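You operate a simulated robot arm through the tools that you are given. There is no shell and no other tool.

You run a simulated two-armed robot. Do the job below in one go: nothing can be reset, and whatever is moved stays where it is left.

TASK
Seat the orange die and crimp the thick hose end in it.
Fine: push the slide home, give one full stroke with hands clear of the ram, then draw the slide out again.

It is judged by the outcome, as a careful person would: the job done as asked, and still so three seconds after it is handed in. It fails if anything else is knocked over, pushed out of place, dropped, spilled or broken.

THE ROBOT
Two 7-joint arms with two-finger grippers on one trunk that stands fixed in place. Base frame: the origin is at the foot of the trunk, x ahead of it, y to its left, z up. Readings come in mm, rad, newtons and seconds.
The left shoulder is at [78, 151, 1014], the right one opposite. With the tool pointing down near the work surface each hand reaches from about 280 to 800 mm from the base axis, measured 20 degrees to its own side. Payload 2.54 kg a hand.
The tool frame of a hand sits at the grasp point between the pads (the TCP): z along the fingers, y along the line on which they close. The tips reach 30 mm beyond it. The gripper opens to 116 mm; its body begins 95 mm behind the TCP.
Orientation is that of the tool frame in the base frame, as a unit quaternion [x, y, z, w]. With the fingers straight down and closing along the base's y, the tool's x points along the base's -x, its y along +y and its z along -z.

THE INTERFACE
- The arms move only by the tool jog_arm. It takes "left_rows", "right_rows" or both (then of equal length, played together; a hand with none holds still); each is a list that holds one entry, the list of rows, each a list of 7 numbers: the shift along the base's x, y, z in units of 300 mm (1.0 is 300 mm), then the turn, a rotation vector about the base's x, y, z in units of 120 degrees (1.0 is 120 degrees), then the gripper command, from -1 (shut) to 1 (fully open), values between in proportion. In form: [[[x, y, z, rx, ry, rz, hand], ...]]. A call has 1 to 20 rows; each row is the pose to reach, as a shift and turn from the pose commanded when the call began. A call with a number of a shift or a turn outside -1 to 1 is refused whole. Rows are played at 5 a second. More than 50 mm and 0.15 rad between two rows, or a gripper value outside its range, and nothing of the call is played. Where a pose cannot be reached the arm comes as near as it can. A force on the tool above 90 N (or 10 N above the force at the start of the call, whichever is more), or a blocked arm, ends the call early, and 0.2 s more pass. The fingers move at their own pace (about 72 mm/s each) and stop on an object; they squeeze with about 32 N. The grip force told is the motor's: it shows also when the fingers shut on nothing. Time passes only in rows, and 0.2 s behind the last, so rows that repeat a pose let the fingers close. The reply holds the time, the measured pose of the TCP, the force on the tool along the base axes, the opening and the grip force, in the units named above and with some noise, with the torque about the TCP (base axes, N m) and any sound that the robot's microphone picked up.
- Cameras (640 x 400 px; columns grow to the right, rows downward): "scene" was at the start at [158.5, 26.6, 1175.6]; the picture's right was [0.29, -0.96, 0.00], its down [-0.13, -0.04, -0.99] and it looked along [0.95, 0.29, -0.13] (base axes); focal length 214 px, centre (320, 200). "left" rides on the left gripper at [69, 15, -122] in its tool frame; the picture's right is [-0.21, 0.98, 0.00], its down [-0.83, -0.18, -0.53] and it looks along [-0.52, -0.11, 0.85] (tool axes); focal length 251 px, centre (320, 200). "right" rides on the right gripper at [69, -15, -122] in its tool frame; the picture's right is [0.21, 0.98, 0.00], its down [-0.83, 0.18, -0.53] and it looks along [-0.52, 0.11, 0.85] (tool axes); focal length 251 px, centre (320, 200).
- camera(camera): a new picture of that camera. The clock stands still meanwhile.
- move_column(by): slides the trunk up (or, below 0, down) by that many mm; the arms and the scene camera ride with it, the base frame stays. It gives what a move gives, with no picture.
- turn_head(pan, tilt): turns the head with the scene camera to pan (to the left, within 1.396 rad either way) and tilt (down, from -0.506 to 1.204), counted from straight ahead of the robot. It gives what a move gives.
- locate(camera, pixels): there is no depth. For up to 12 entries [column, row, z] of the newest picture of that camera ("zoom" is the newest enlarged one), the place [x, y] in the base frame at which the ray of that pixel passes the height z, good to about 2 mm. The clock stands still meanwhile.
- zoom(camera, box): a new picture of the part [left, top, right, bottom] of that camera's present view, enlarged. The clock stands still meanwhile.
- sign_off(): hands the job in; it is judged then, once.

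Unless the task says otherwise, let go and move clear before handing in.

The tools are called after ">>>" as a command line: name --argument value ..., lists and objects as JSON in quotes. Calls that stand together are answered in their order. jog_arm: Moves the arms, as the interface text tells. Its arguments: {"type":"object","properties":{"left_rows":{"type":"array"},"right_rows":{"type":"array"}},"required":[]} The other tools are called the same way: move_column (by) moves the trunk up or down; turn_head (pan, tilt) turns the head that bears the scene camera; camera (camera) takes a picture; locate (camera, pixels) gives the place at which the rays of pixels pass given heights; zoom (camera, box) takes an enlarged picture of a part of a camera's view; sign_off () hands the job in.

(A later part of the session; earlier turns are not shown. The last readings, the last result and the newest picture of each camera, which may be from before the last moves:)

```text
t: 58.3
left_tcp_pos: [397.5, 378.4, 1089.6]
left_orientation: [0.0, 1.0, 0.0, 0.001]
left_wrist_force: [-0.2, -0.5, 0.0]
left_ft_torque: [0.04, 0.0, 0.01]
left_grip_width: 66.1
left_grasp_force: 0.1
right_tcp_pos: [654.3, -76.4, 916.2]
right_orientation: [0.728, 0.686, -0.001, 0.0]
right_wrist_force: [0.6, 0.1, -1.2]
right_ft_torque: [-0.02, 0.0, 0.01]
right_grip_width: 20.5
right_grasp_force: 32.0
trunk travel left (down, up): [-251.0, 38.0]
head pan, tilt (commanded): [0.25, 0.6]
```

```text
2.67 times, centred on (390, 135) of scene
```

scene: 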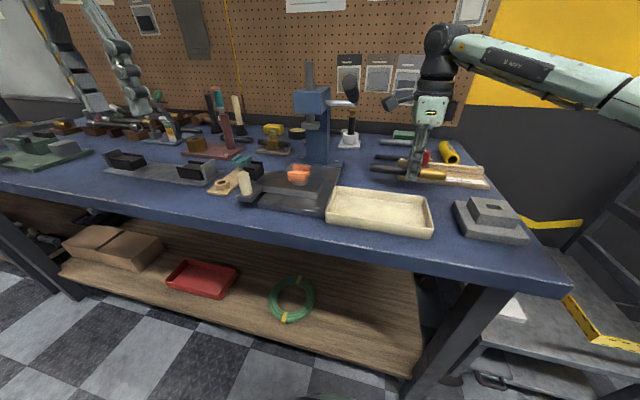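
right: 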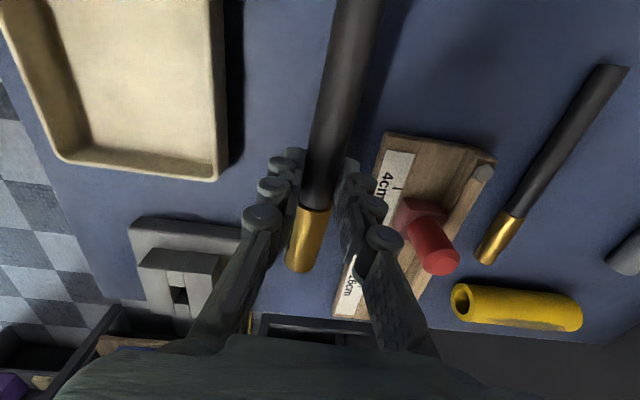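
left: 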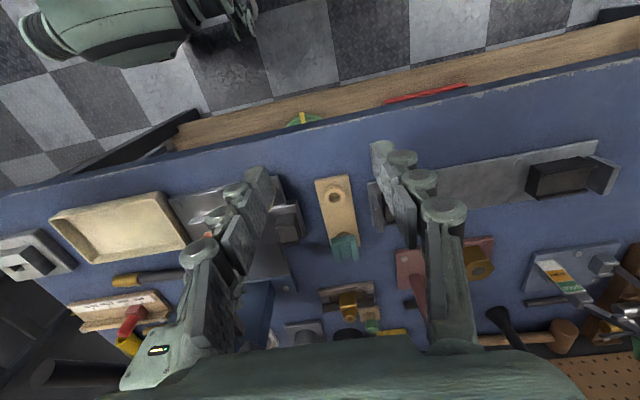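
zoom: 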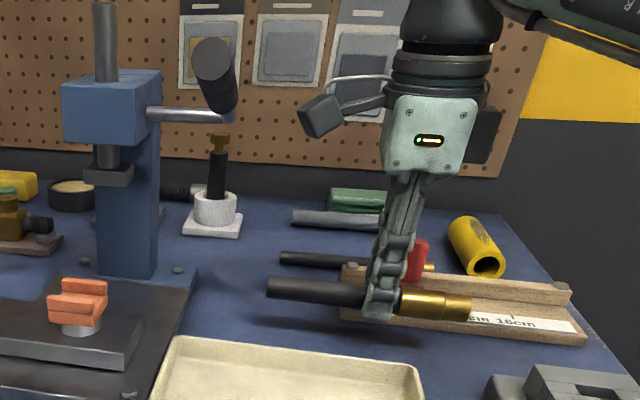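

The hose is held level. I'll carry it back and around in front of the lever tip to about (432,122), squaring the yaw to −90° on the way.

>>> jog_arm --right_rows '[[[0, 0, 0.15, 0, 0, 0, -1], [-0.05, 0, 0.28, 0, 0, 0, -1], [-0.18, -0.02, 0.36, 0, 0, 0, -1], [-0.32, -0.03, 0.4, 0, 0, 0.01, -1], [-0.46, -0.03, 0.43, 0, 0, 0.02, -1], [-0.6, -0.03, 0.45, 0, 0, 0.028, -1], [-0.72, -0.03, 0.45, 0, 0, 0.028, -1], [-0.74, 0.1, 0.45, 0, 0, 0.028, -1], [-0.74, 0.25, 0.45, 0, 0, 0.028, -1], [-0.74, 0.4, 0.45, 0, 0, 0.028, -1], [-0.74, 0.55, 0.45, 0, 0, 0.028, -1], [-0.74, 0.66, 0.45, 0, 0, 0.028, -1], [-0.74, 0.66, 0.45, 0, 0, 0.028, -1]]]'

>>> camera --camera "right"

>>> camera --camera "scene"

```text
t: 61.1
left_tcp_pos: [396.7, 376.7, 1089.9]
left_orientation: [-0.001, 1.0, 0.0, 0.001]
left_wrist_force: [-0.5, -0.3, -0.8]
left_ft_torque: [-0.02, -0.02, 0.01]
left_grip_width: 66.1
left_grasp_force: 0.0
right_tcp_pos: [432.9, 123.0, 1051.9]
right_orientation: [0.707, 0.707, 0.0, 0.0]
right_wrist_force: [-0.4, 0.7, -1.2]
right_ft_torque: [0.03, 0.02, -0.01]
right_grip_width: 20.8
right_grasp_force: 32.0
trunk travel left (down, up): [-251.0, 38.0]
head pan, tilt (commanded): [0.25, 0.6]
```

```text
taken
```

right: 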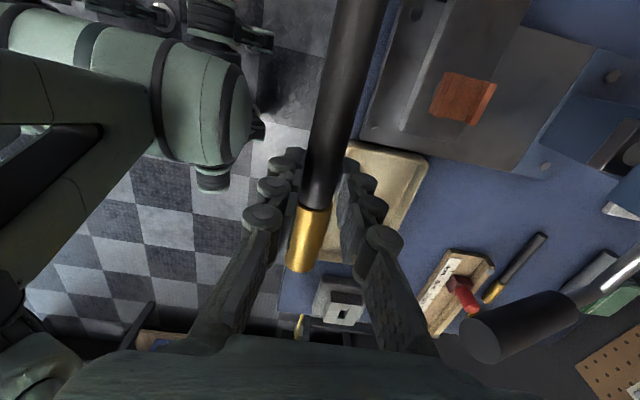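

```text
taken
```

scene: 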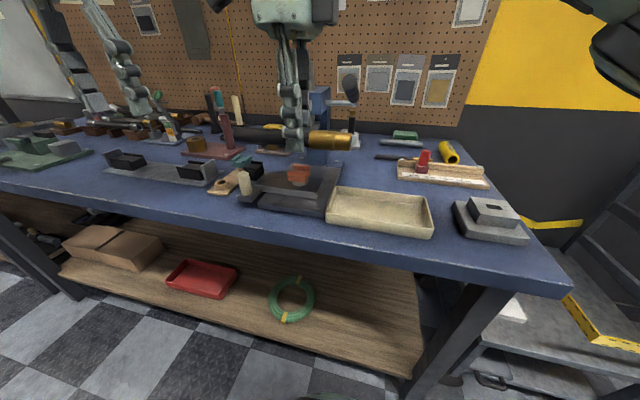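

The hose is level and along y. I'll measure where the ferrule sits relative to the hand in this view before the approach.

>>> zoom --camera "right" --box '[270, 140, 370, 290]'

>>> locate --camera "right" --pixels '[[313, 207, 1031], [301, 268, 1031], [306, 240, 1031], [340, 60, 1031]]'

```text
2.67 times, centred on (320, 215) of right
```

zoom: 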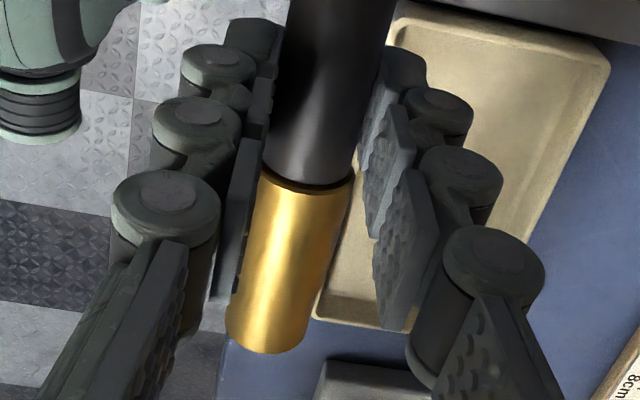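

```text
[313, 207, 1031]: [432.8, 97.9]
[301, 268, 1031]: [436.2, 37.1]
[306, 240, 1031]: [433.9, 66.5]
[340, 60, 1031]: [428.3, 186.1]
```

The ferrule's thick section is centred about 39.5 mm from the grip, so the hand should place at y ≈ 213.5. The hose lies about 2° off the hand's axis, so I'll correct the yaw by −1.7° while approaching under the lever and over the die.

>>> jog_arm --right_rows '[[[0.12, 0.05, -0.02, 0, 0, -0.007, -1], [0.25, 0.1, -0.05, 0, 0, -0.014, -1], [0.37, 0.15, -0.09, 0, 0, -0.014, -1], [0.43, 0.19, -0.15, 0, 0, -0.014, -1], [0.44, 0.2, -0.2, 0, 0, -0.014, -1], [0.44, 0.22, -0.23, 0, 0, -0.014, -1], [0.44, 0.22, -0.23, 0, 0, -0.014, -1]]]'

>>> camera --camera "right"

>>> camera --camera "scene"

>>> zoom --camera "scene" --box '[220, 60, 380, 210]'

```text
t: 62.7
left_tcp_pos: [397.7, 376.6, 1089.7]
left_orientation: [0.0, 1.0, 0.0, 0.001]
left_wrist_force: [0.6, -0.6, -0.5]
left_ft_torque: [-0.01, -0.02, -0.02]
left_grip_width: 65.8
left_grasp_force: 0.2
right_tcp_pos: [564.3, 188.4, 981.4]
right_orientation: [0.718, 0.696, -0.001, -0.001]
right_wrist_force: [-0.7, -0.7, -1.4]
right_ft_torque: [0.02, 0.0, -0.02]
right_grip_width: 20.7
right_grasp_force: 32.2
trunk travel left (down, up): [-251.0, 38.0]
head pan, tilt (commanded): [0.25, 0.6]
```

```text
taken
```

right: 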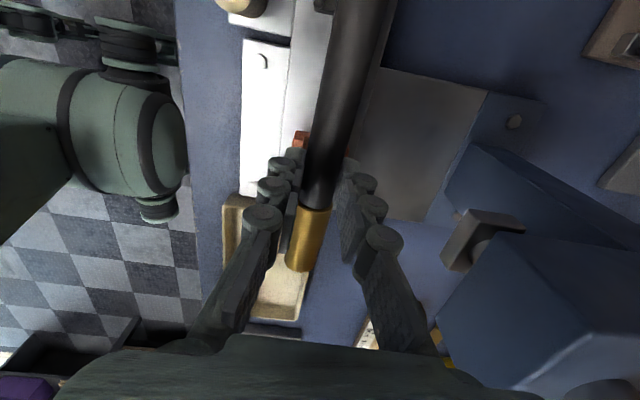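

```text
taken
```

scene: 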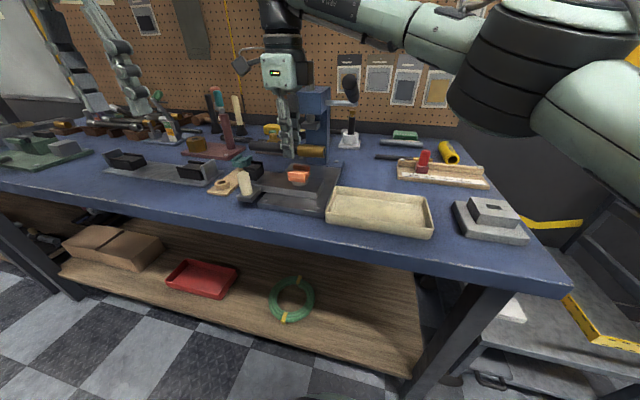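

```text
2.67 times, centred on (300, 135) of scene
```

zoom: 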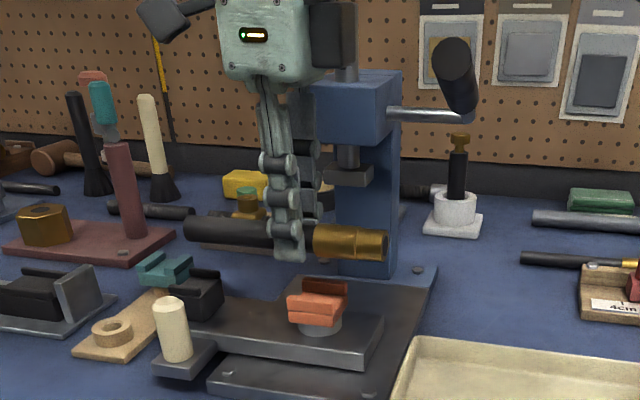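

The hose hangs above the die and cradle. I'll move +y to 213.5 and lower to just above the die's ridges for an alignment check.

>>> jog_arm --right_rows '[[[0.001, 0.04, -0.02, 0, 0, 0, -1], [0.002, 0.083, -0.03, 0, 0, 0, -1], [0.002, 0.083, -0.06, 0, 0, 0, -1], [0.002, 0.083, -0.08, 0, 0, 0, -1], [0.002, 0.083, -0.08, 0, 0, 0, -1]]]'

>>> camera --camera "right"

>>> zoom --camera "scene" --box '[230, 130, 340, 205]'

>>> zoom --camera "right" --box '[240, 60, 440, 280]'

```text
t: 63.9
left_tcp_pos: [397.0, 378.1, 1090.9]
left_orientation: [-0.001, 1.0, 0.0, 0.001]
left_wrist_force: [-0.4, 0.0, 0.4]
left_ft_torque: [0.0, -0.01, -0.02]
left_grip_width: 66.1
left_grasp_force: 0.0
right_tcp_pos: [565.7, 213.7, 958.8]
right_orientation: [0.717, 0.697, 0.0, 0.0]
right_wrist_force: [0.2, -0.5, -1.0]
right_ft_torque: [0.0, -0.01, 0.0]
right_grip_width: 20.7
right_grasp_force: 31.8
trunk travel left (down, up): [-251.0, 38.0]
head pan, tilt (commanded): [0.25, 0.6]
```

```text
taken
```

right: 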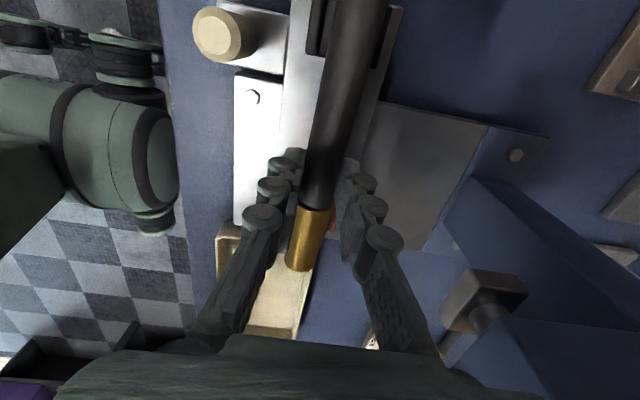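

```text
5.33 times, centred on (285, 168) of scene
```

zoom: 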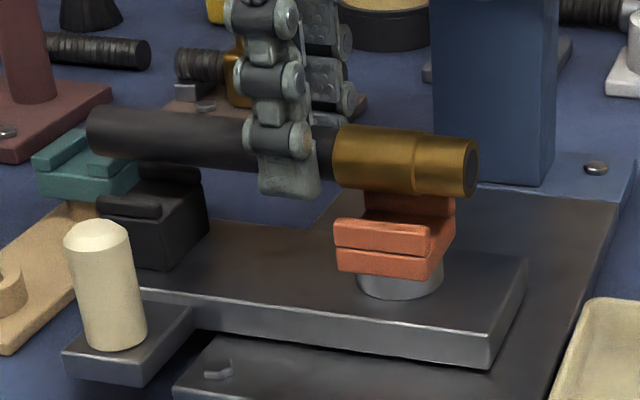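

```text
1.82 times, centred on (340, 170) of right
```

zoom: 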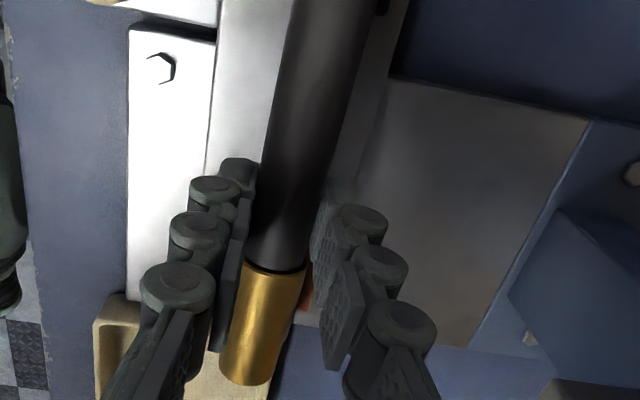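

Seen from the scene camera, the ferrule may sit a little too far to +y relative to the die. I'll check by locating the boundary, step, tip and tail on the hose axis.

>>> camera --camera "scene"

>>> locate --camera "scene" --pixels '[[287.4, 160.1, 939], [302.8, 161.4, 939], [314.6, 162, 939], [242, 154.9, 939], [299.3, 169.9, 919.5]]'

>>> locate --camera "right" --pixels '[[313, 207, 939], [301, 268, 939], [306, 240, 939]]'

>>> zoom --camera "scene" --box '[278, 148, 326, 184]'

```text
taken
```

scene: 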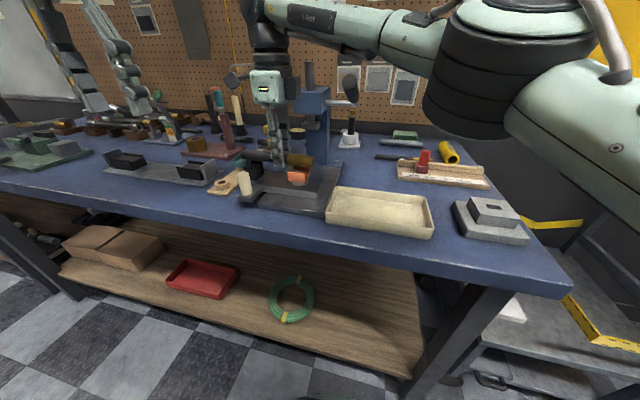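

```text
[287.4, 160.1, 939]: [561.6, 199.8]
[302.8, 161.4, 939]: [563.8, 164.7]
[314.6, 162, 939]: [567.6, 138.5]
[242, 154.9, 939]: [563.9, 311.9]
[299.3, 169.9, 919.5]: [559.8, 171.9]
```

```text
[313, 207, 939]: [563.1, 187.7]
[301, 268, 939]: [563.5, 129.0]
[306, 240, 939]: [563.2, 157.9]
```

```text
11.11 times, centred on (302, 166) of scene
```

zoom: 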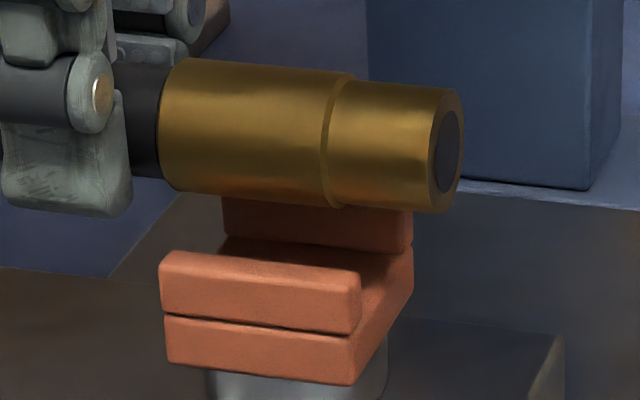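

Combining both views, the thick ferrule section is centred near y 179 while the die is at 174, and the finger sits about 5 mm from the die edge. I'll shift −3 mm in y and −0.5 mm in x, then lower gently.

>>> jog_arm --right_rows '[[[-0.0017, -0.01, 0, 0, 0, 0, -1], [-0.0017, -0.01, -0.015, 0, 0, 0, -1], [-0.0017, -0.01, -0.03, 0, 0, 0, -1], [-0.0017, -0.01, -0.035, 0, 0, 0, -1]]]'

>>> zoom --camera "scene" --box '[278, 148, 326, 184]'

>>> zoom --camera "scene" --box '[230, 140, 310, 190]'

```text
t: 64.9
left_tcp_pos: [397.6, 378.4, 1089.9]
left_orientation: [0.0, 1.0, 0.0, 0.001]
left_wrist_force: [0.3, 0.0, 0.4]
left_ft_torque: [0.02, -0.02, -0.01]
left_grip_width: 66.1
left_grasp_force: 0.2
right_tcp_pos: [565.3, 210.7, 948.0]
right_orientation: [0.717, 0.697, 0.0, 0.0]
right_wrist_force: [0.7, -0.1, -0.8]
right_ft_torque: [0.04, 0.02, -0.04]
right_grip_width: 20.4
right_grasp_force: 31.9
trunk travel left (down, up): [-251.0, 38.0]
head pan, tilt (commanded): [0.25, 0.6]
```

```text
11.11 times, centred on (302, 166) of scene
```

zoom: 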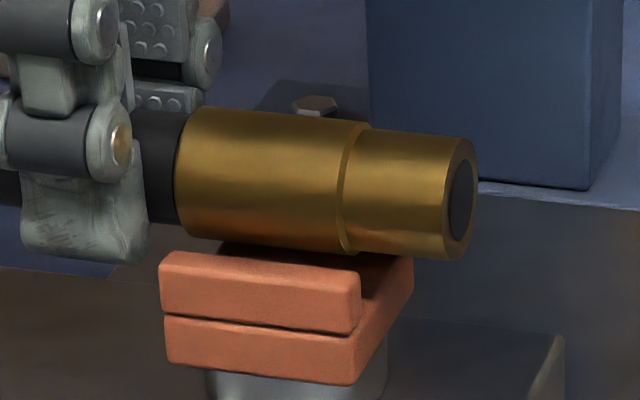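

```text
8.00 times, centred on (270, 165) of scene
```

zoom: 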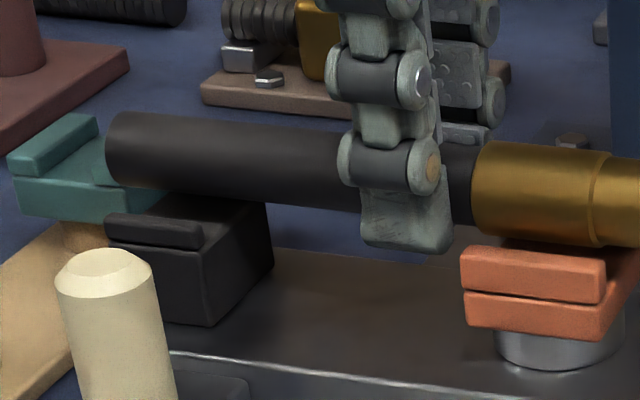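

The finger clears the die by about 2 mm and the ferrule is over the channel. I'll lower in small steps, watching the forces.

>>> jog_arm --right_rows '[[[0, 0, -0.006, 0, 0, 0, -1], [0, 0, -0.012, 0, 0, 0, -1], [0, 0, -0.018, 0, 0, 0, -1]]]'

>>> zoom --camera "scene" --box '[278, 148, 326, 184]'

>>> camera --camera "left"

```text
t: 65.7
left_tcp_pos: [397.6, 377.0, 1091.1]
left_orientation: [0.001, 1.0, 0.001, 0.001]
left_wrist_force: [-0.1, -0.2, -0.1]
left_ft_torque: [-0.01, 0.01, -0.03]
left_grip_width: 66.2
left_grasp_force: 0.1
right_tcp_pos: [564.0, 211.0, 943.6]
right_orientation: [0.718, 0.696, 0.002, 0.0]
right_wrist_force: [0.8, 1.2, 2.6]
right_ft_torque: [-0.22, 0.0, 0.1]
right_grip_width: 20.7
right_grasp_force: 32.6
trunk travel left (down, up): [-251.0, 38.0]
head pan, tilt (commanded): [0.25, 0.6]
```

```text
11.11 times, centred on (302, 166) of scene
```

zoom: 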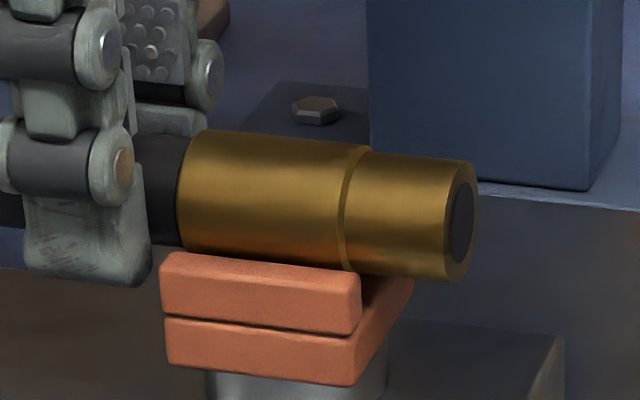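

```text
taken
```

left: 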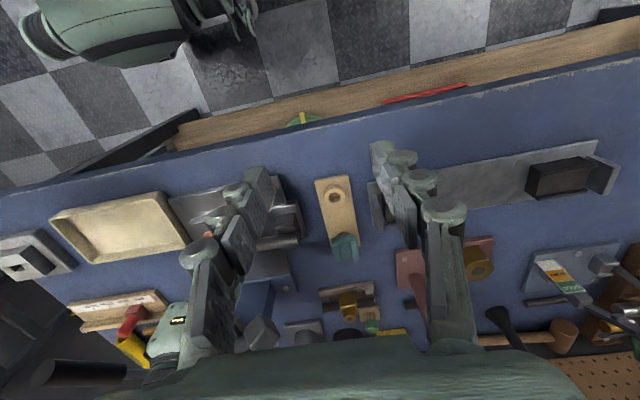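

There is light contact (2.6 N) on the ferrule side, with about 2–3 mm left to go. I'll continue in 1 mm steps.

>>> jog_arm --right_rows '[[[0, 0, -0.003, 0, 0, 0, -1], [0, 0, -0.006, 0, 0, 0, -1], [0, 0, -0.006, 0, 0, 0, -1]]]'

>>> zoom --camera "scene" --box '[278, 148, 326, 184]'

>>> zoom --camera "scene" --box '[230, 140, 310, 190]'

```text
t: 66.5
left_tcp_pos: [397.6, 376.7, 1091.1]
left_orientation: [0.001, 1.0, 0.0, 0.0]
left_wrist_force: [-0.5, -0.1, -0.4]
left_ft_torque: [-0.03, 0.01, -0.01]
left_grip_width: 66.0
left_grasp_force: 0.0
right_tcp_pos: [564.0, 209.4, 941.9]
right_orientation: [0.717, 0.697, 0.002, 0.001]
right_wrist_force: [7.5, 3.2, 15.2]
right_ft_torque: [-0.57, 0.05, 0.32]
right_grip_width: 20.8
right_grasp_force: 31.6
trunk travel left (down, up): [-251.0, 38.0]
head pan, tilt (commanded): [0.25, 0.6]
```

```text
11.11 times, centred on (302, 166) of scene
```

zoom: 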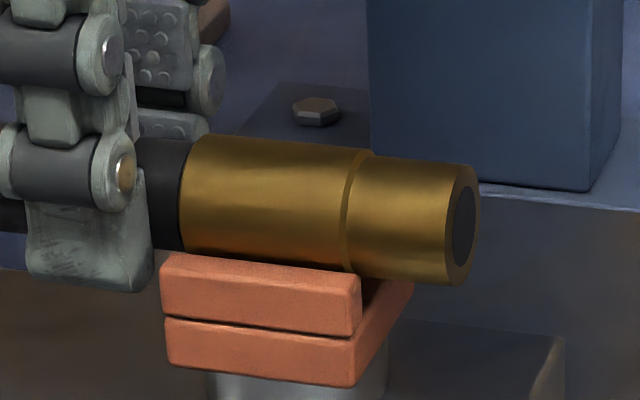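

```text
8.00 times, centred on (270, 165) of scene
```

zoom: 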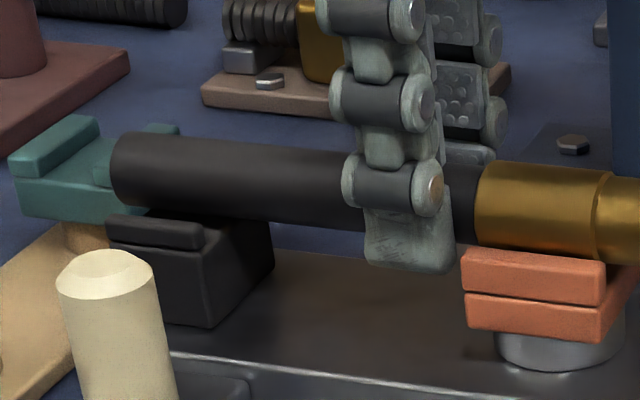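

The sideways force (+7.5 N in x) shows the ferrule is riding on the near ridge. I'll lift 3 mm, shift +1.8 mm in x, and lower again.

>>> jog_arm --right_rows '[[[0, 0, 0.012, 0, 0, 0, -1], [0.006, 0, 0.012, 0, 0, 0, -1], [0.006, 0, 0.006, 0, 0, 0, -1], [0.006, 0, 0.0, 0, 0, 0, -1], [0.006, 0, 0.0, 0, 0, 0, -1]]]'

>>> zoom --camera "scene" --box '[278, 148, 326, 184]'

```text
t: 67.7
left_tcp_pos: [396.1, 378.0, 1090.6]
left_orientation: [0.0, 1.0, 0.001, 0.001]
left_wrist_force: [0.1, -0.2, -1.6]
left_ft_torque: [0.01, -0.02, 0.04]
left_grip_width: 66.1
left_grasp_force: 0.0
right_tcp_pos: [566.2, 209.7, 941.5]
right_orientation: [0.717, 0.697, 0.001, 0.001]
right_wrist_force: [1.3, 0.3, 5.7]
right_ft_torque: [-0.35, 0.06, 0.06]
right_grip_width: 20.7
right_grasp_force: 31.6
trunk travel left (down, up): [-251.0, 38.0]
head pan, tilt (commanded): [0.25, 0.6]
```

```text
11.11 times, centred on (302, 166) of scene
```

zoom: 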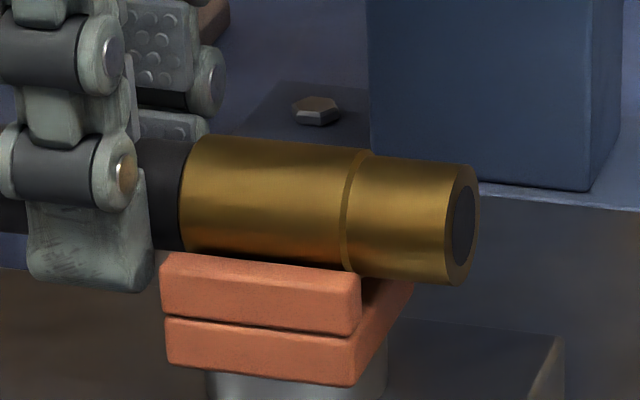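

The side force dropped to 1.3 N. I'll shift +0.5 mm more and lower another 1.5 mm.

>>> jog_arm --right_rows '[[[0.0015, 0, 0, 0, 0, 0, -1], [0.0015, 0, -0.003, 0, 0, 0, -1], [0.0015, 0, -0.005, 0, 0, 0, -1], [0.0015, 0, -0.005, 0, 0, 0, -1]]]'

>>> zoom --camera "scene" --box '[278, 148, 326, 184]'

>>> zoom --camera "scene" --box '[230, 140, 310, 190]'

>>> camera --camera "right"

```text
t: 68.7
left_tcp_pos: [396.5, 377.3, 1090.6]
left_orientation: [0.0, 1.0, 0.0, 0.002]
left_wrist_force: [0.0, 0.2, -0.7]
left_ft_torque: [0.01, 0.0, -0.03]
left_grip_width: 66.0
left_grasp_force: 0.2
right_tcp_pos: [565.9, 210.0, 940.4]
right_orientation: [0.717, 0.697, 0.001, 0.0]
right_wrist_force: [-1.1, -1.7, 8.0]
right_ft_torque: [0.79, -0.03, 0.04]
right_grip_width: 20.5
right_grasp_force: 32.1
trunk travel left (down, up): [-251.0, 38.0]
head pan, tilt (commanded): [0.25, 0.6]
```

```text
11.11 times, centred on (302, 166) of scene
```

zoom: 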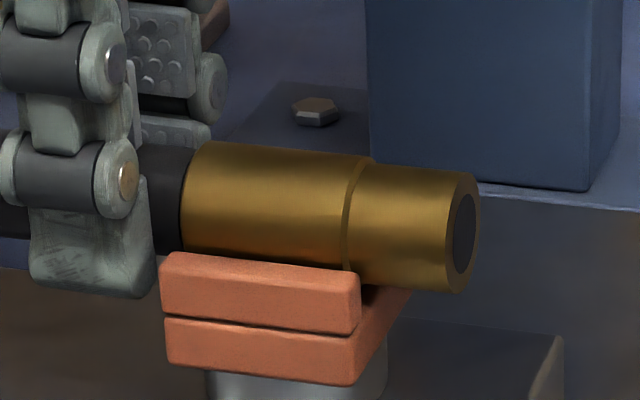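

```text
8.00 times, centred on (270, 165) of scene
```

zoom: 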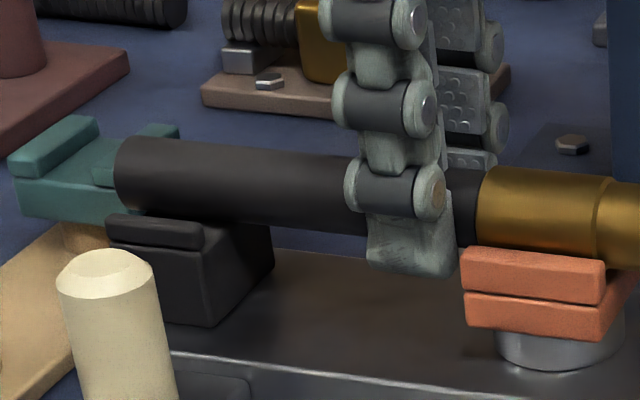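

```text
taken
```

right: 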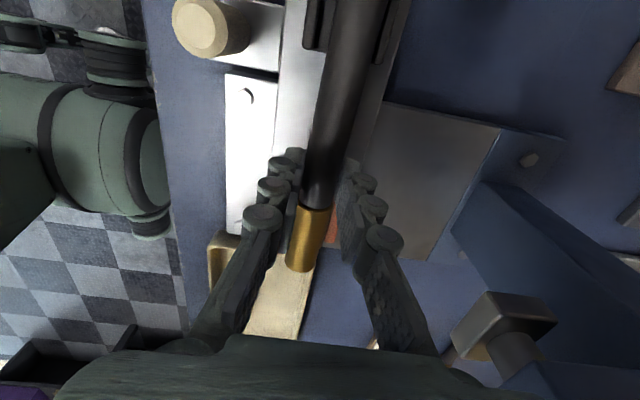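

The hose now touches both the die channel and the cradle (torque has shifted to the tail side), and the ferrule is down in the channel. I'll release it gently.

>>> jog_arm --right_rows '[[[0, 0, 0, 0, 0, 0, -0.6], [0, 0, 0, 0, 0, 0, -0.5], [0, 0, 0, 0, 0, 0, -0.3], [0, 0, 0, 0, 0, 0, -0.2], [0, 0, 0, 0, 0, 0, -0.2]]]'

>>> zoom --camera "scene" --box '[235, 135, 335, 200]'

>>> zoom --camera "right" --box '[240, 0, 440, 280]'

```text
t: 69.9
left_tcp_pos: [397.2, 377.1, 1089.5]
left_orientation: [-0.001, 1.0, 0.0, 0.001]
left_wrist_force: [0.0, 0.2, -1.1]
left_ft_torque: [-0.01, 0.02, 0.01]
left_grip_width: 65.9
left_grasp_force: 0.0
right_tcp_pos: [566.6, 210.7, 939.4]
right_orientation: [0.718, 0.696, 0.0, -0.001]
right_wrist_force: [-0.5, -0.3, 0.4]
right_ft_torque: [-0.01, 0.01, -0.02]
right_grip_width: 46.5
right_grasp_force: 0.0
trunk travel left (down, up): [-251.0, 38.0]
head pan, tilt (commanded): [0.25, 0.6]
```

```text
6.15 times, centred on (285, 168) of scene
```

zoom: 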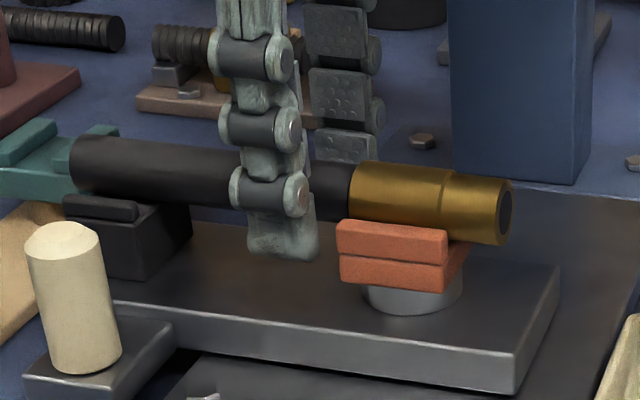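

```text
1.43 times, centred on (340, 140) of right
```

zoom: 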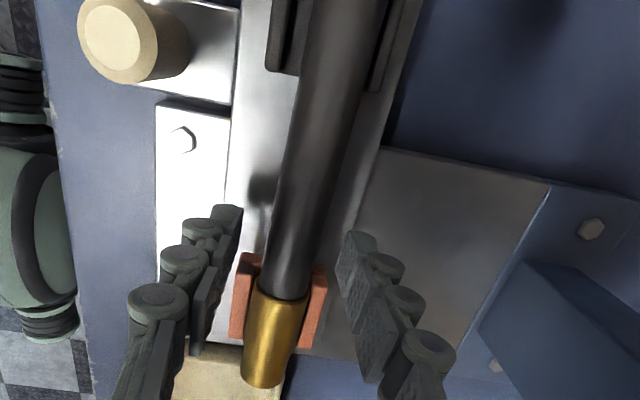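

The ferrule lies in the orange die between its ridges and the tube rests in the cradle. I'll raise the right hand straight up and retreat around the lever tip.

>>> jog_arm --right_rows '[[[0, 0, 0.05, 0, 0, 0, -0.2], [0, 0, 0.14, 0, 0, 0, -0.2], [0, -0.08, 0.2, 0, 0, 0, -0.2], [-0.08, -0.1, 0.28, 0, 0, 0, -0.2], [-0.2, -0.14, 0.34, 0, 0, 0, -0.2], [-0.34, -0.2, 0.38, 0, 0, 0, -0.2], [-0.44, -0.31, 0.4, 0, 0, 0, -0.2], [-0.44, -0.46, 0.42, 0, 0, 0, -0.2], [-0.44, -0.61, 0.42, 0, 0, 0, -0.2], [-0.42, -0.76, 0.42, 0, 0, 0, -0.2], [-0.38, -0.9, 0.42, 0, 0, 0, -0.2], [-0.36, -1.0, 0.42, 0, 0, 0, -0.2]]]'

>>> camera --camera "scene"

>>> zoom --camera "scene" --box '[235, 135, 335, 200]'

```text
t: 72.5
left_tcp_pos: [398.0, 377.2, 1090.9]
left_orientation: [0.0, 1.0, 0.0, 0.0]
left_wrist_force: [-0.8, 0.5, 0.7]
left_ft_torque: [-0.01, -0.01, -0.02]
left_grip_width: 66.3
left_grasp_force: 0.0
right_tcp_pos: [458.2, -90.8, 1064.3]
right_orientation: [0.717, 0.697, -0.001, 0.0]
right_wrist_force: [0.1, -0.4, 0.5]
right_ft_torque: [0.01, 0.02, -0.03]
right_grip_width: 46.6
right_grasp_force: 0.0
right hand out of reach, approached as far as the arm can: row 2
trunk travel left (down, up): [-251.0, 38.0]
head pan, tilt (commanded): [0.25, 0.6]
```

```text
taken
```

scene: 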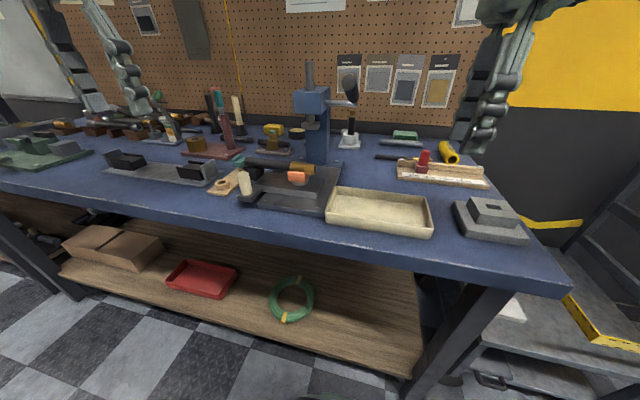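

```text
6.15 times, centred on (285, 168) of scene
```

zoom: 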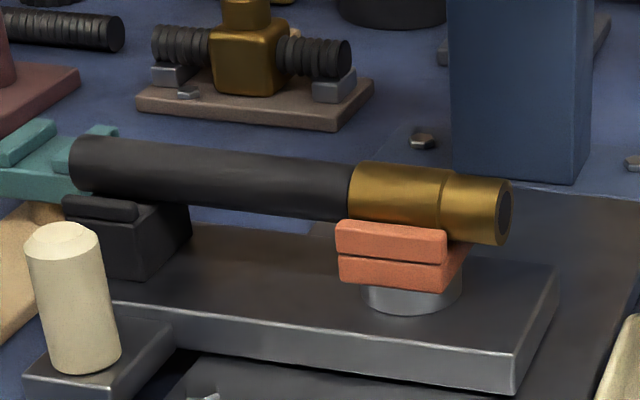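

The hose sits level in the die and cradle. Before pushing the slide, I'll check that nothing behind it is in its path, particularly the brass manifold.

>>> camera --camera "left"

>>> zoom --camera "left" --box '[220, 200, 420, 340]'

>>> locate --camera "left" --pixels '[[321, 291, 855], [380, 284, 855], [325, 310, 855], [300, 240, 885]]'

```text
taken
```

left: 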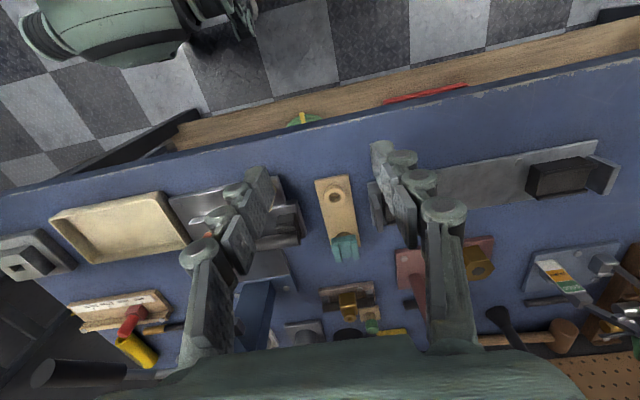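

```text
2.86 times, centred on (320, 270) of left
```

zoom: 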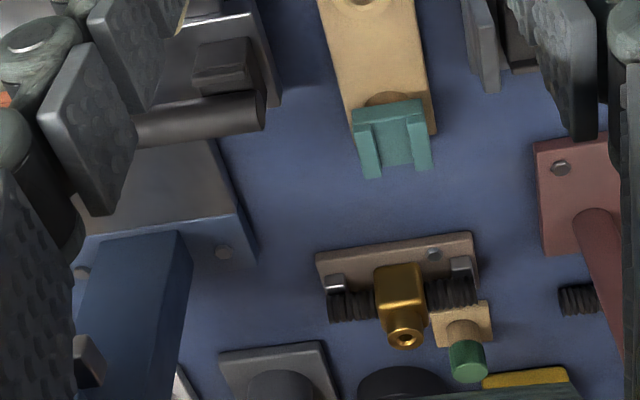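

```text
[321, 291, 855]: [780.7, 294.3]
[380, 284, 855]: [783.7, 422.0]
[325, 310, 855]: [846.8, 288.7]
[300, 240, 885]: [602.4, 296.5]
```

The path is clear: the manifold base starts at x 781 and the slide's rear will only reach about 692. I'll bring the left hand above the slide handle and locate it.

>>> jog_arm --left_rows '[[[0.086, -0.084, -0.067, 0, 0, 0, 0.14], [0.172, -0.168, -0.134, 0, 0, 0, 0.14], [0.258, -0.252, -0.2, 0, 0, 0, 0.14], [0.343, -0.337, -0.267, 0, 0, 0, 0.14], [0.343, -0.337, -0.267, 0, 0, 0, 0.14]]]'

>>> camera --camera "left"

>>> zoom --camera "left" --box '[240, 80, 400, 220]'

```text
t: 73.7
left_tcp_pos: [500.5, 277.6, 1012.1]
left_orientation: [0.0, 1.0, 0.001, 0.001]
left_wrist_force: [0.2, 0.7, 0.7]
left_ft_torque: [-0.05, 0.02, 0.01]
left_grip_width: 66.0
left_grasp_force: 0.1
right_tcp_pos: [458.7, -91.5, 1063.9]
right_orientation: [0.717, 0.697, 0.0, 0.0]
right_wrist_force: [0.6, 0.1, 0.2]
right_ft_torque: [-0.01, 0.02, 0.04]
right_grip_width: 46.5
right_grasp_force: 0.0
trunk travel left (down, up): [-251.0, 38.0]
head pan, tilt (commanded): [0.25, 0.6]
```

```text
taken
```

left: 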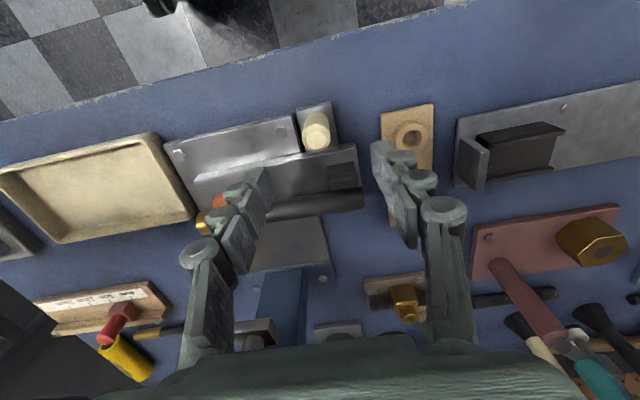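

```text
2.86 times, centred on (320, 150) of left
```

zoom: 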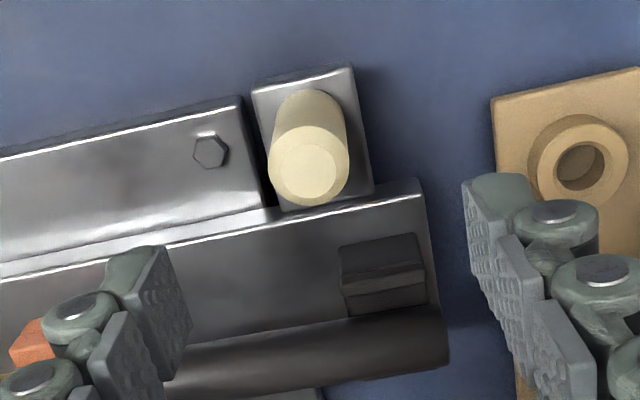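

The handle is at left (316,132). I'll locate it precisely and double-check the hose tail's position over the cradle.

>>> locate --camera "left" --pixels '[[316, 139, 927], [318, 131, 927], [366, 195, 921], [366, 195, 932]]'

>>> locate --camera "scene" --pixels '[[247.6, 162.3, 921], [315.1, 170.4, 921]]'

>>> zoom --camera "left" --box '[310, 150, 380, 220]'

>>> zoom --camera "scene" --box '[236, 150, 276, 180]'

```text
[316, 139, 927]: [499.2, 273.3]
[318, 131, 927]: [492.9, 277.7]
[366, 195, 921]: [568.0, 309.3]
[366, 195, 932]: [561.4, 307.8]
```

```text
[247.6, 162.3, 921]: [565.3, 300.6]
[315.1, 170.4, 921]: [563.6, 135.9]
```

```text
5.71 times, centred on (345, 185) of left
```

zoom: 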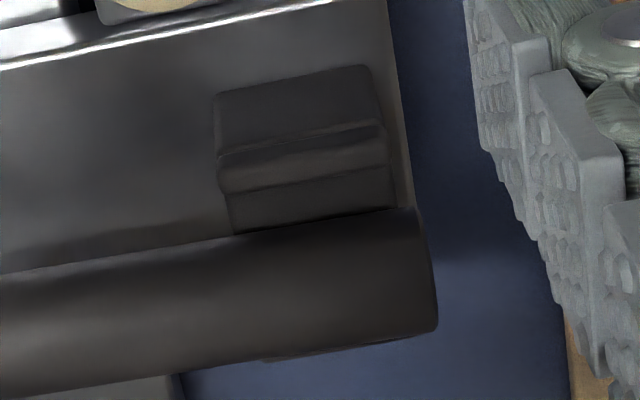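

```text
13.33 times, centred on (256, 165) of scene
```

zoom: 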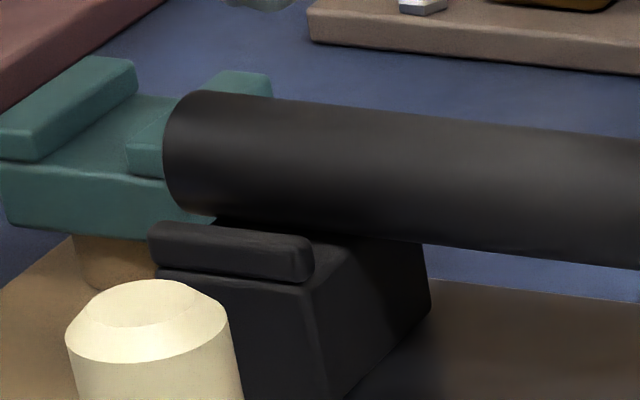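

The hose tail rests inside the cradle near x 568, and the handle axis is near (500,274.5). I'll lower the left hand around the handle.

>>> jog_arm --left_rows '[[[0, -0.009, -0.08, 0, 0, 0, 0.14], [0, -0.009, -0.17, 0, 0, 0, 0.14], [0, -0.009, -0.25, 0, 0, 0, 0.14], [0, -0.009, -0.317, 0, 0, 0, 0.14], [0, -0.009, -0.317, 0, 0, 0, 0.14]]]'

>>> camera --camera "left"

>>> zoom --camera "scene" --box '[210, 110, 340, 210]'

```text
t: 74.9
left_tcp_pos: [500.9, 275.4, 914.9]
left_orientation: [0.0, 1.0, 0.0, 0.002]
left_wrist_force: [-0.8, -0.7, -0.3]
left_ft_torque: [-0.01, -0.03, -0.02]
left_grip_width: 66.2
left_grasp_force: 0.1
right_tcp_pos: [457.8, -91.2, 1064.1]
right_orientation: [0.717, 0.697, 0.001, 0.001]
right_wrist_force: [0.1, -0.2, 0.1]
right_ft_torque: [-0.01, 0.03, 0.01]
right_grip_width: 46.5
right_grasp_force: 0.0
trunk travel left (down, up): [-251.0, 38.0]
head pan, tilt (commanded): [0.25, 0.6]
```

```text
taken
```

left: 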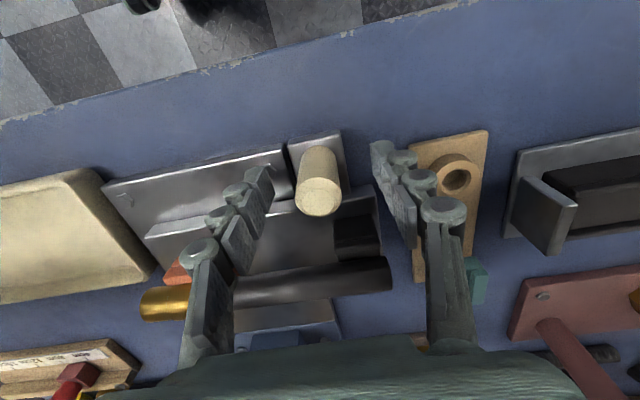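

```text
4.00 times, centred on (275, 160) of scene
```

zoom: 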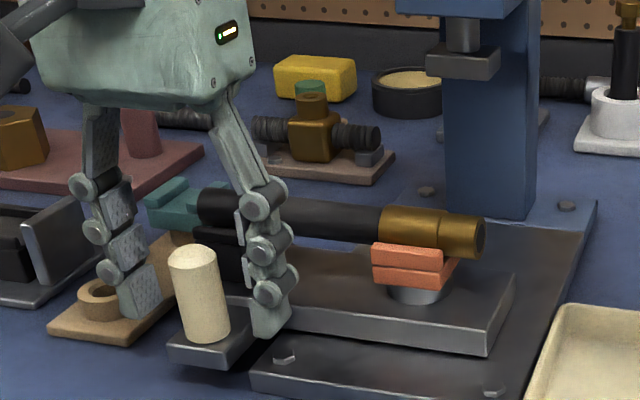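

The handle stands between the fingers with no contact. I'll close on it gently.

>>> jog_arm --left_rows '[[[0, 0, 0, 0, 0, 0, -0.15], [0, 0, 0, 0, 0, 0, -0.35], [0, 0, 0, 0, 0, 0, -0.5], [0, 0, 0, 0, 0, 0, -0.75], [0, 0, 0, 0, 0, 0, -1], [0, 0, 0, 0, 0, 0, -1]]]'

>>> zoom --camera "scene" --box '[210, 110, 340, 210]'

```text
t: 76.3
left_tcp_pos: [501.4, 275.4, 913.9]
left_orientation: [0.0, 1.0, 0.0, 0.001]
left_wrist_force: [0.1, -4.8, -0.8]
left_ft_torque: [-0.24, -0.07, 0.01]
left_grip_width: 23.5
left_grasp_force: 45.0
right_tcp_pos: [459.1, -91.2, 1064.7]
right_orientation: [0.718, 0.696, 0.002, -0.001]
right_wrist_force: [-0.5, 0.2, 0.6]
right_ft_torque: [0.03, 0.01, 0.0]
right_grip_width: 46.4
right_grasp_force: 0.0
trunk travel left (down, up): [-251.0, 38.0]
head pan, tilt (commanded): [0.25, 0.6]
```

```text
4.00 times, centred on (275, 160) of scene
```

zoom: 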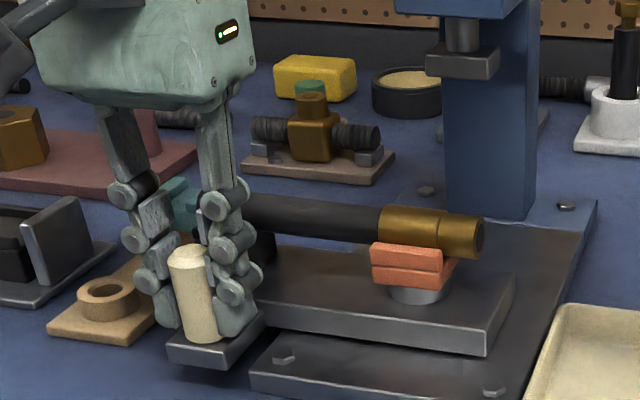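

The handle is gripped at 23.5 mm. I'll push the slide +x slowly, 30 mm first, and check the force and the hose.

>>> jog_arm --left_rows '[[[0.01, -0.003, 0, 0, 0, 0, -1], [0.025, -0.003, 0, 0, 0, 0, -1], [0.045, -0.003, 0, 0, 0, 0, -1], [0.065, -0.003, 0, 0, 0, 0, -1], [0.085, -0.003, 0, 0, 0, 0, -1], [0.1, -0.003, 0, 0, 0, 0, -1]]]'

>>> zoom --camera "scene" --box '[210, 100, 340, 210]'

```text
t: 77.7
left_tcp_pos: [531.4, 274.9, 915.0]
left_orientation: [-0.001, 1.0, 0.0, 0.001]
left_wrist_force: [-0.4, 4.4, -5.3]
left_ft_torque: [0.31, 0.41, -0.06]
left_grip_width: 23.3
left_grasp_force: 45.7
right_tcp_pos: [460.2, -90.7, 1063.8]
right_orientation: [0.718, 0.697, 0.001, 0.001]
right_wrist_force: [-0.6, -1.0, 0.9]
right_ft_torque: [0.03, -0.01, -0.01]
right_grip_width: 46.4
right_grasp_force: 0.1
trunk travel left (down, up): [-251.0, 38.0]
head pan, tilt (commanded): [0.25, 0.6]
```

```text
3.64 times, centred on (275, 155) of scene
```

zoom: 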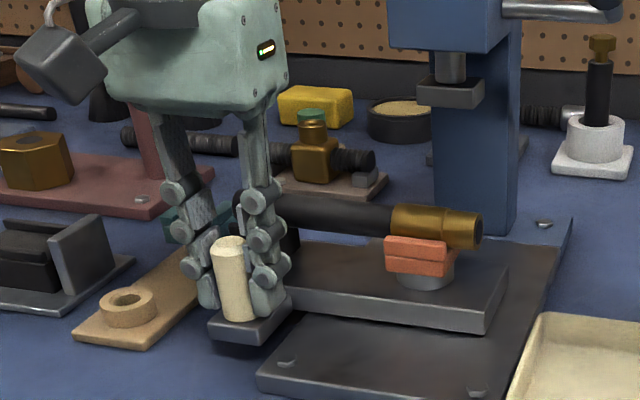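

The slide moved 30 mm smoothly, carrying the die and hose. I'll continue another 45 mm.

>>> jog_arm --left_rows '[[[0.02, 0, 0, 0, 0, 0, -1], [0.04, 0, 0, 0, 0, 0, -1], [0.06, 0, 0, 0, 0, 0, -1], [0.08, 0, 0, 0, 0, 0, -1], [0.1, 0, 0, 0, 0, 0, -1], [0.12, 0, 0, 0, 0, 0, -1], [0.135, 0, 0, 0, 0, 0, -1], [0.15, 0, 0, 0, 0, 0, -1]]]'

>>> zoom --camera "scene" --box '[210, 100, 360, 210]'

```text
t: 79.5
left_tcp_pos: [578.4, 275.4, 913.4]
left_orientation: [0.0, 1.0, -0.001, 0.001]
left_wrist_force: [0.5, 6.0, -7.4]
left_ft_torque: [0.34, 0.06, 0.08]
left_grip_width: 23.4
left_grasp_force: 44.8
right_tcp_pos: [459.7, -89.0, 1062.9]
right_orientation: [0.718, 0.696, 0.0, 0.0]
right_wrist_force: [-0.8, -0.6, -0.3]
right_ft_torque: [-0.02, 0.02, -0.01]
right_grip_width: 46.7
right_grasp_force: 0.0
trunk travel left (down, up): [-251.0, 38.0]
head pan, tilt (commanded): [0.25, 0.6]
```

```text
3.64 times, centred on (285, 155) of scene
```

zoom: 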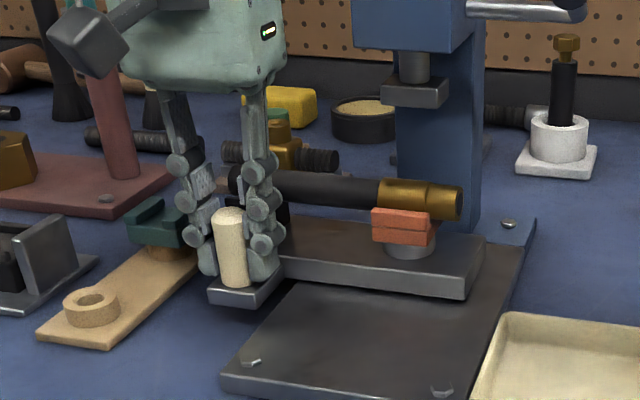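

The slide has moved about 77 mm. I'll creep on in small steps, looking for the stop.

>>> jog_arm --left_rows '[[[0.01, 0, 0, 0, 0, 0, -1], [0.02, 0, 0, 0, 0, 0, -1], [0.03, 0, 0, 0, 0, 0, -1], [0.04, 0, 0, 0, 0, 0, -1]]]'

>>> zoom --camera "scene" --box '[210, 100, 360, 210]'

```text
t: 80.5
left_tcp_pos: [589.3, 274.7, 914.8]
left_orientation: [-0.001, 1.0, 0.001, 0.001]
left_wrist_force: [-0.5, 7.3, -5.3]
left_ft_torque: [0.18, 0.21, 0.12]
left_grip_width: 23.5
left_grasp_force: 44.9
right_tcp_pos: [458.4, -90.2, 1063.4]
right_orientation: [0.717, 0.697, 0.0, 0.0]
right_wrist_force: [0.0, 0.6, 0.9]
right_ft_torque: [-0.03, -0.02, 0.02]
right_grip_width: 46.5
right_grasp_force: 0.1
trunk travel left (down, up): [-251.0, 38.0]
head pan, tilt (commanded): [0.25, 0.6]
```

```text
3.64 times, centred on (285, 155) of scene
```

zoom: 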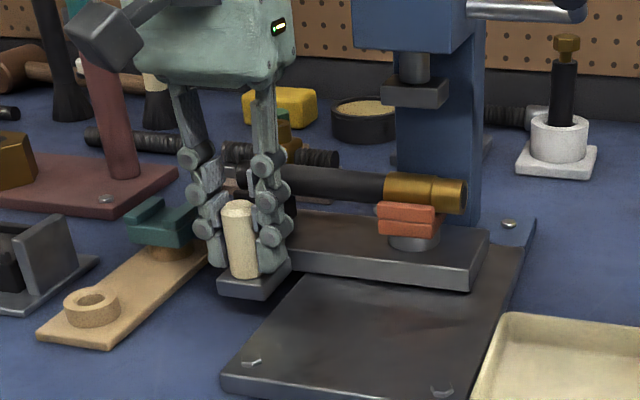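

There is still no stop at 88 mm, so I'll keep creeping.

>>> jog_arm --left_rows '[[[0.01, 0, 0, 0, 0, 0, -1], [0.02, 0, 0, 0, 0, 0, -1], [0.03, 0, 0, 0, 0, 0, -1], [0.04, 0, 0, 0, 0, 0, -1]]]'

>>> zoom --camera "scene" --box '[210, 100, 360, 210]'

```text
t: 81.5
left_tcp_pos: [600.5, 273.4, 914.2]
left_orientation: [0.0, 1.0, 0.0, 0.001]
left_wrist_force: [0.9, 8.6, -3.4]
left_ft_torque: [0.31, -0.08, -0.01]
left_grip_width: 23.4
left_grasp_force: 44.9
right_tcp_pos: [459.7, -90.3, 1063.8]
right_orientation: [0.718, 0.696, 0.001, 0.0]
right_wrist_force: [0.4, -0.5, -0.6]
right_ft_torque: [-0.01, 0.01, -0.01]
right_grip_width: 46.3
right_grasp_force: 0.1
trunk travel left (down, up): [-251.0, 38.0]
head pan, tilt (commanded): [0.25, 0.6]
```

```text
3.64 times, centred on (285, 155) of scene
```

zoom: 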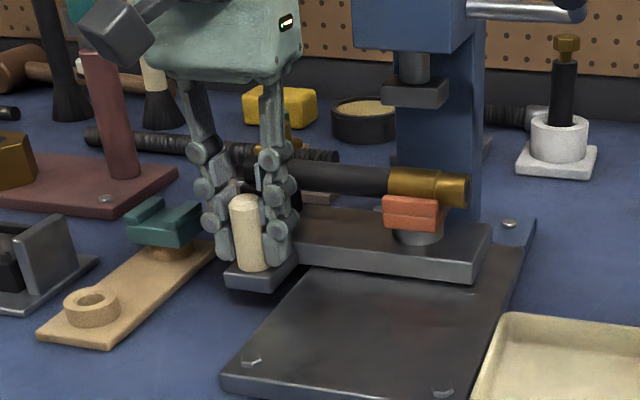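

Moved 100 mm so far, and the slide's rear edge is approaching the column. I'll continue in 2–3 mm steps, watching for the stop.

>>> jog_arm --left_rows '[[[0.008, 0, 0, 0, 0, 0, -1], [0.016, 0, 0, 0, 0, 0, -1], [0.024, 0, 0, 0, 0, 0, -1], [0.024, 0, 0, 0, 0, 0, -1]]]'

>>> camera --camera "right"

>>> zoom --camera "scene" --box '[280, 100, 360, 190]'

```text
t: 82.5
left_tcp_pos: [601.2, 275.1, 915.8]
left_orientation: [0.0, 1.0, 0.0, -0.006]
left_wrist_force: [-43.5, 1.8, -7.8]
left_ft_torque: [-0.34, 0.9, 0.16]
left_grip_width: 23.4
left_grasp_force: 45.2
right_tcp_pos: [456.1, -90.5, 1066.5]
right_orientation: [0.717, 0.697, 0.001, 0.001]
right_wrist_force: [0.1, -0.3, 0.9]
right_ft_torque: [-0.05, -0.02, -0.01]
right_grip_width: 46.4
right_grasp_force: 0.0
trunk travel left (down, up): [-251.0, 38.0]
head pan, tilt (commanded): [0.25, 0.6]
```

```text
taken
```

right: 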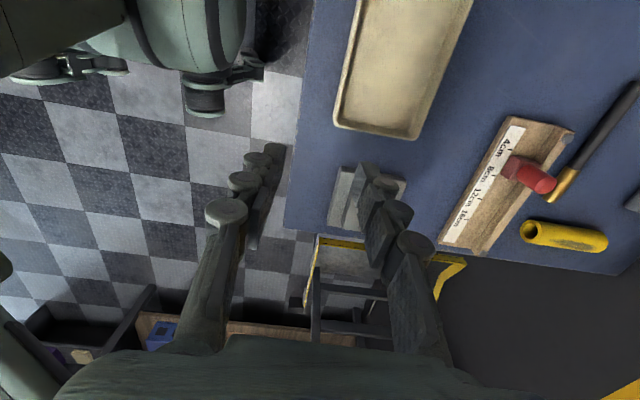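

```text
4.44 times, centred on (320, 145) of scene
```

zoom: 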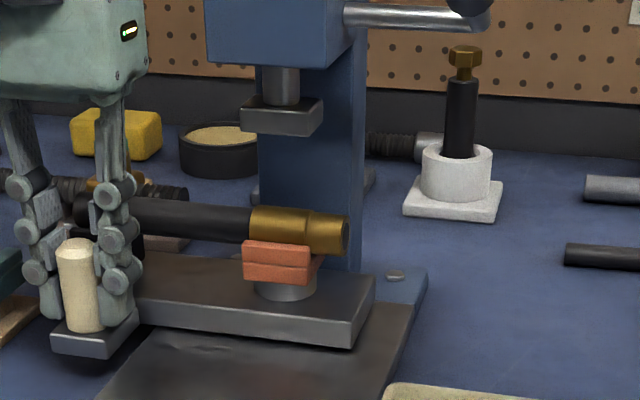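

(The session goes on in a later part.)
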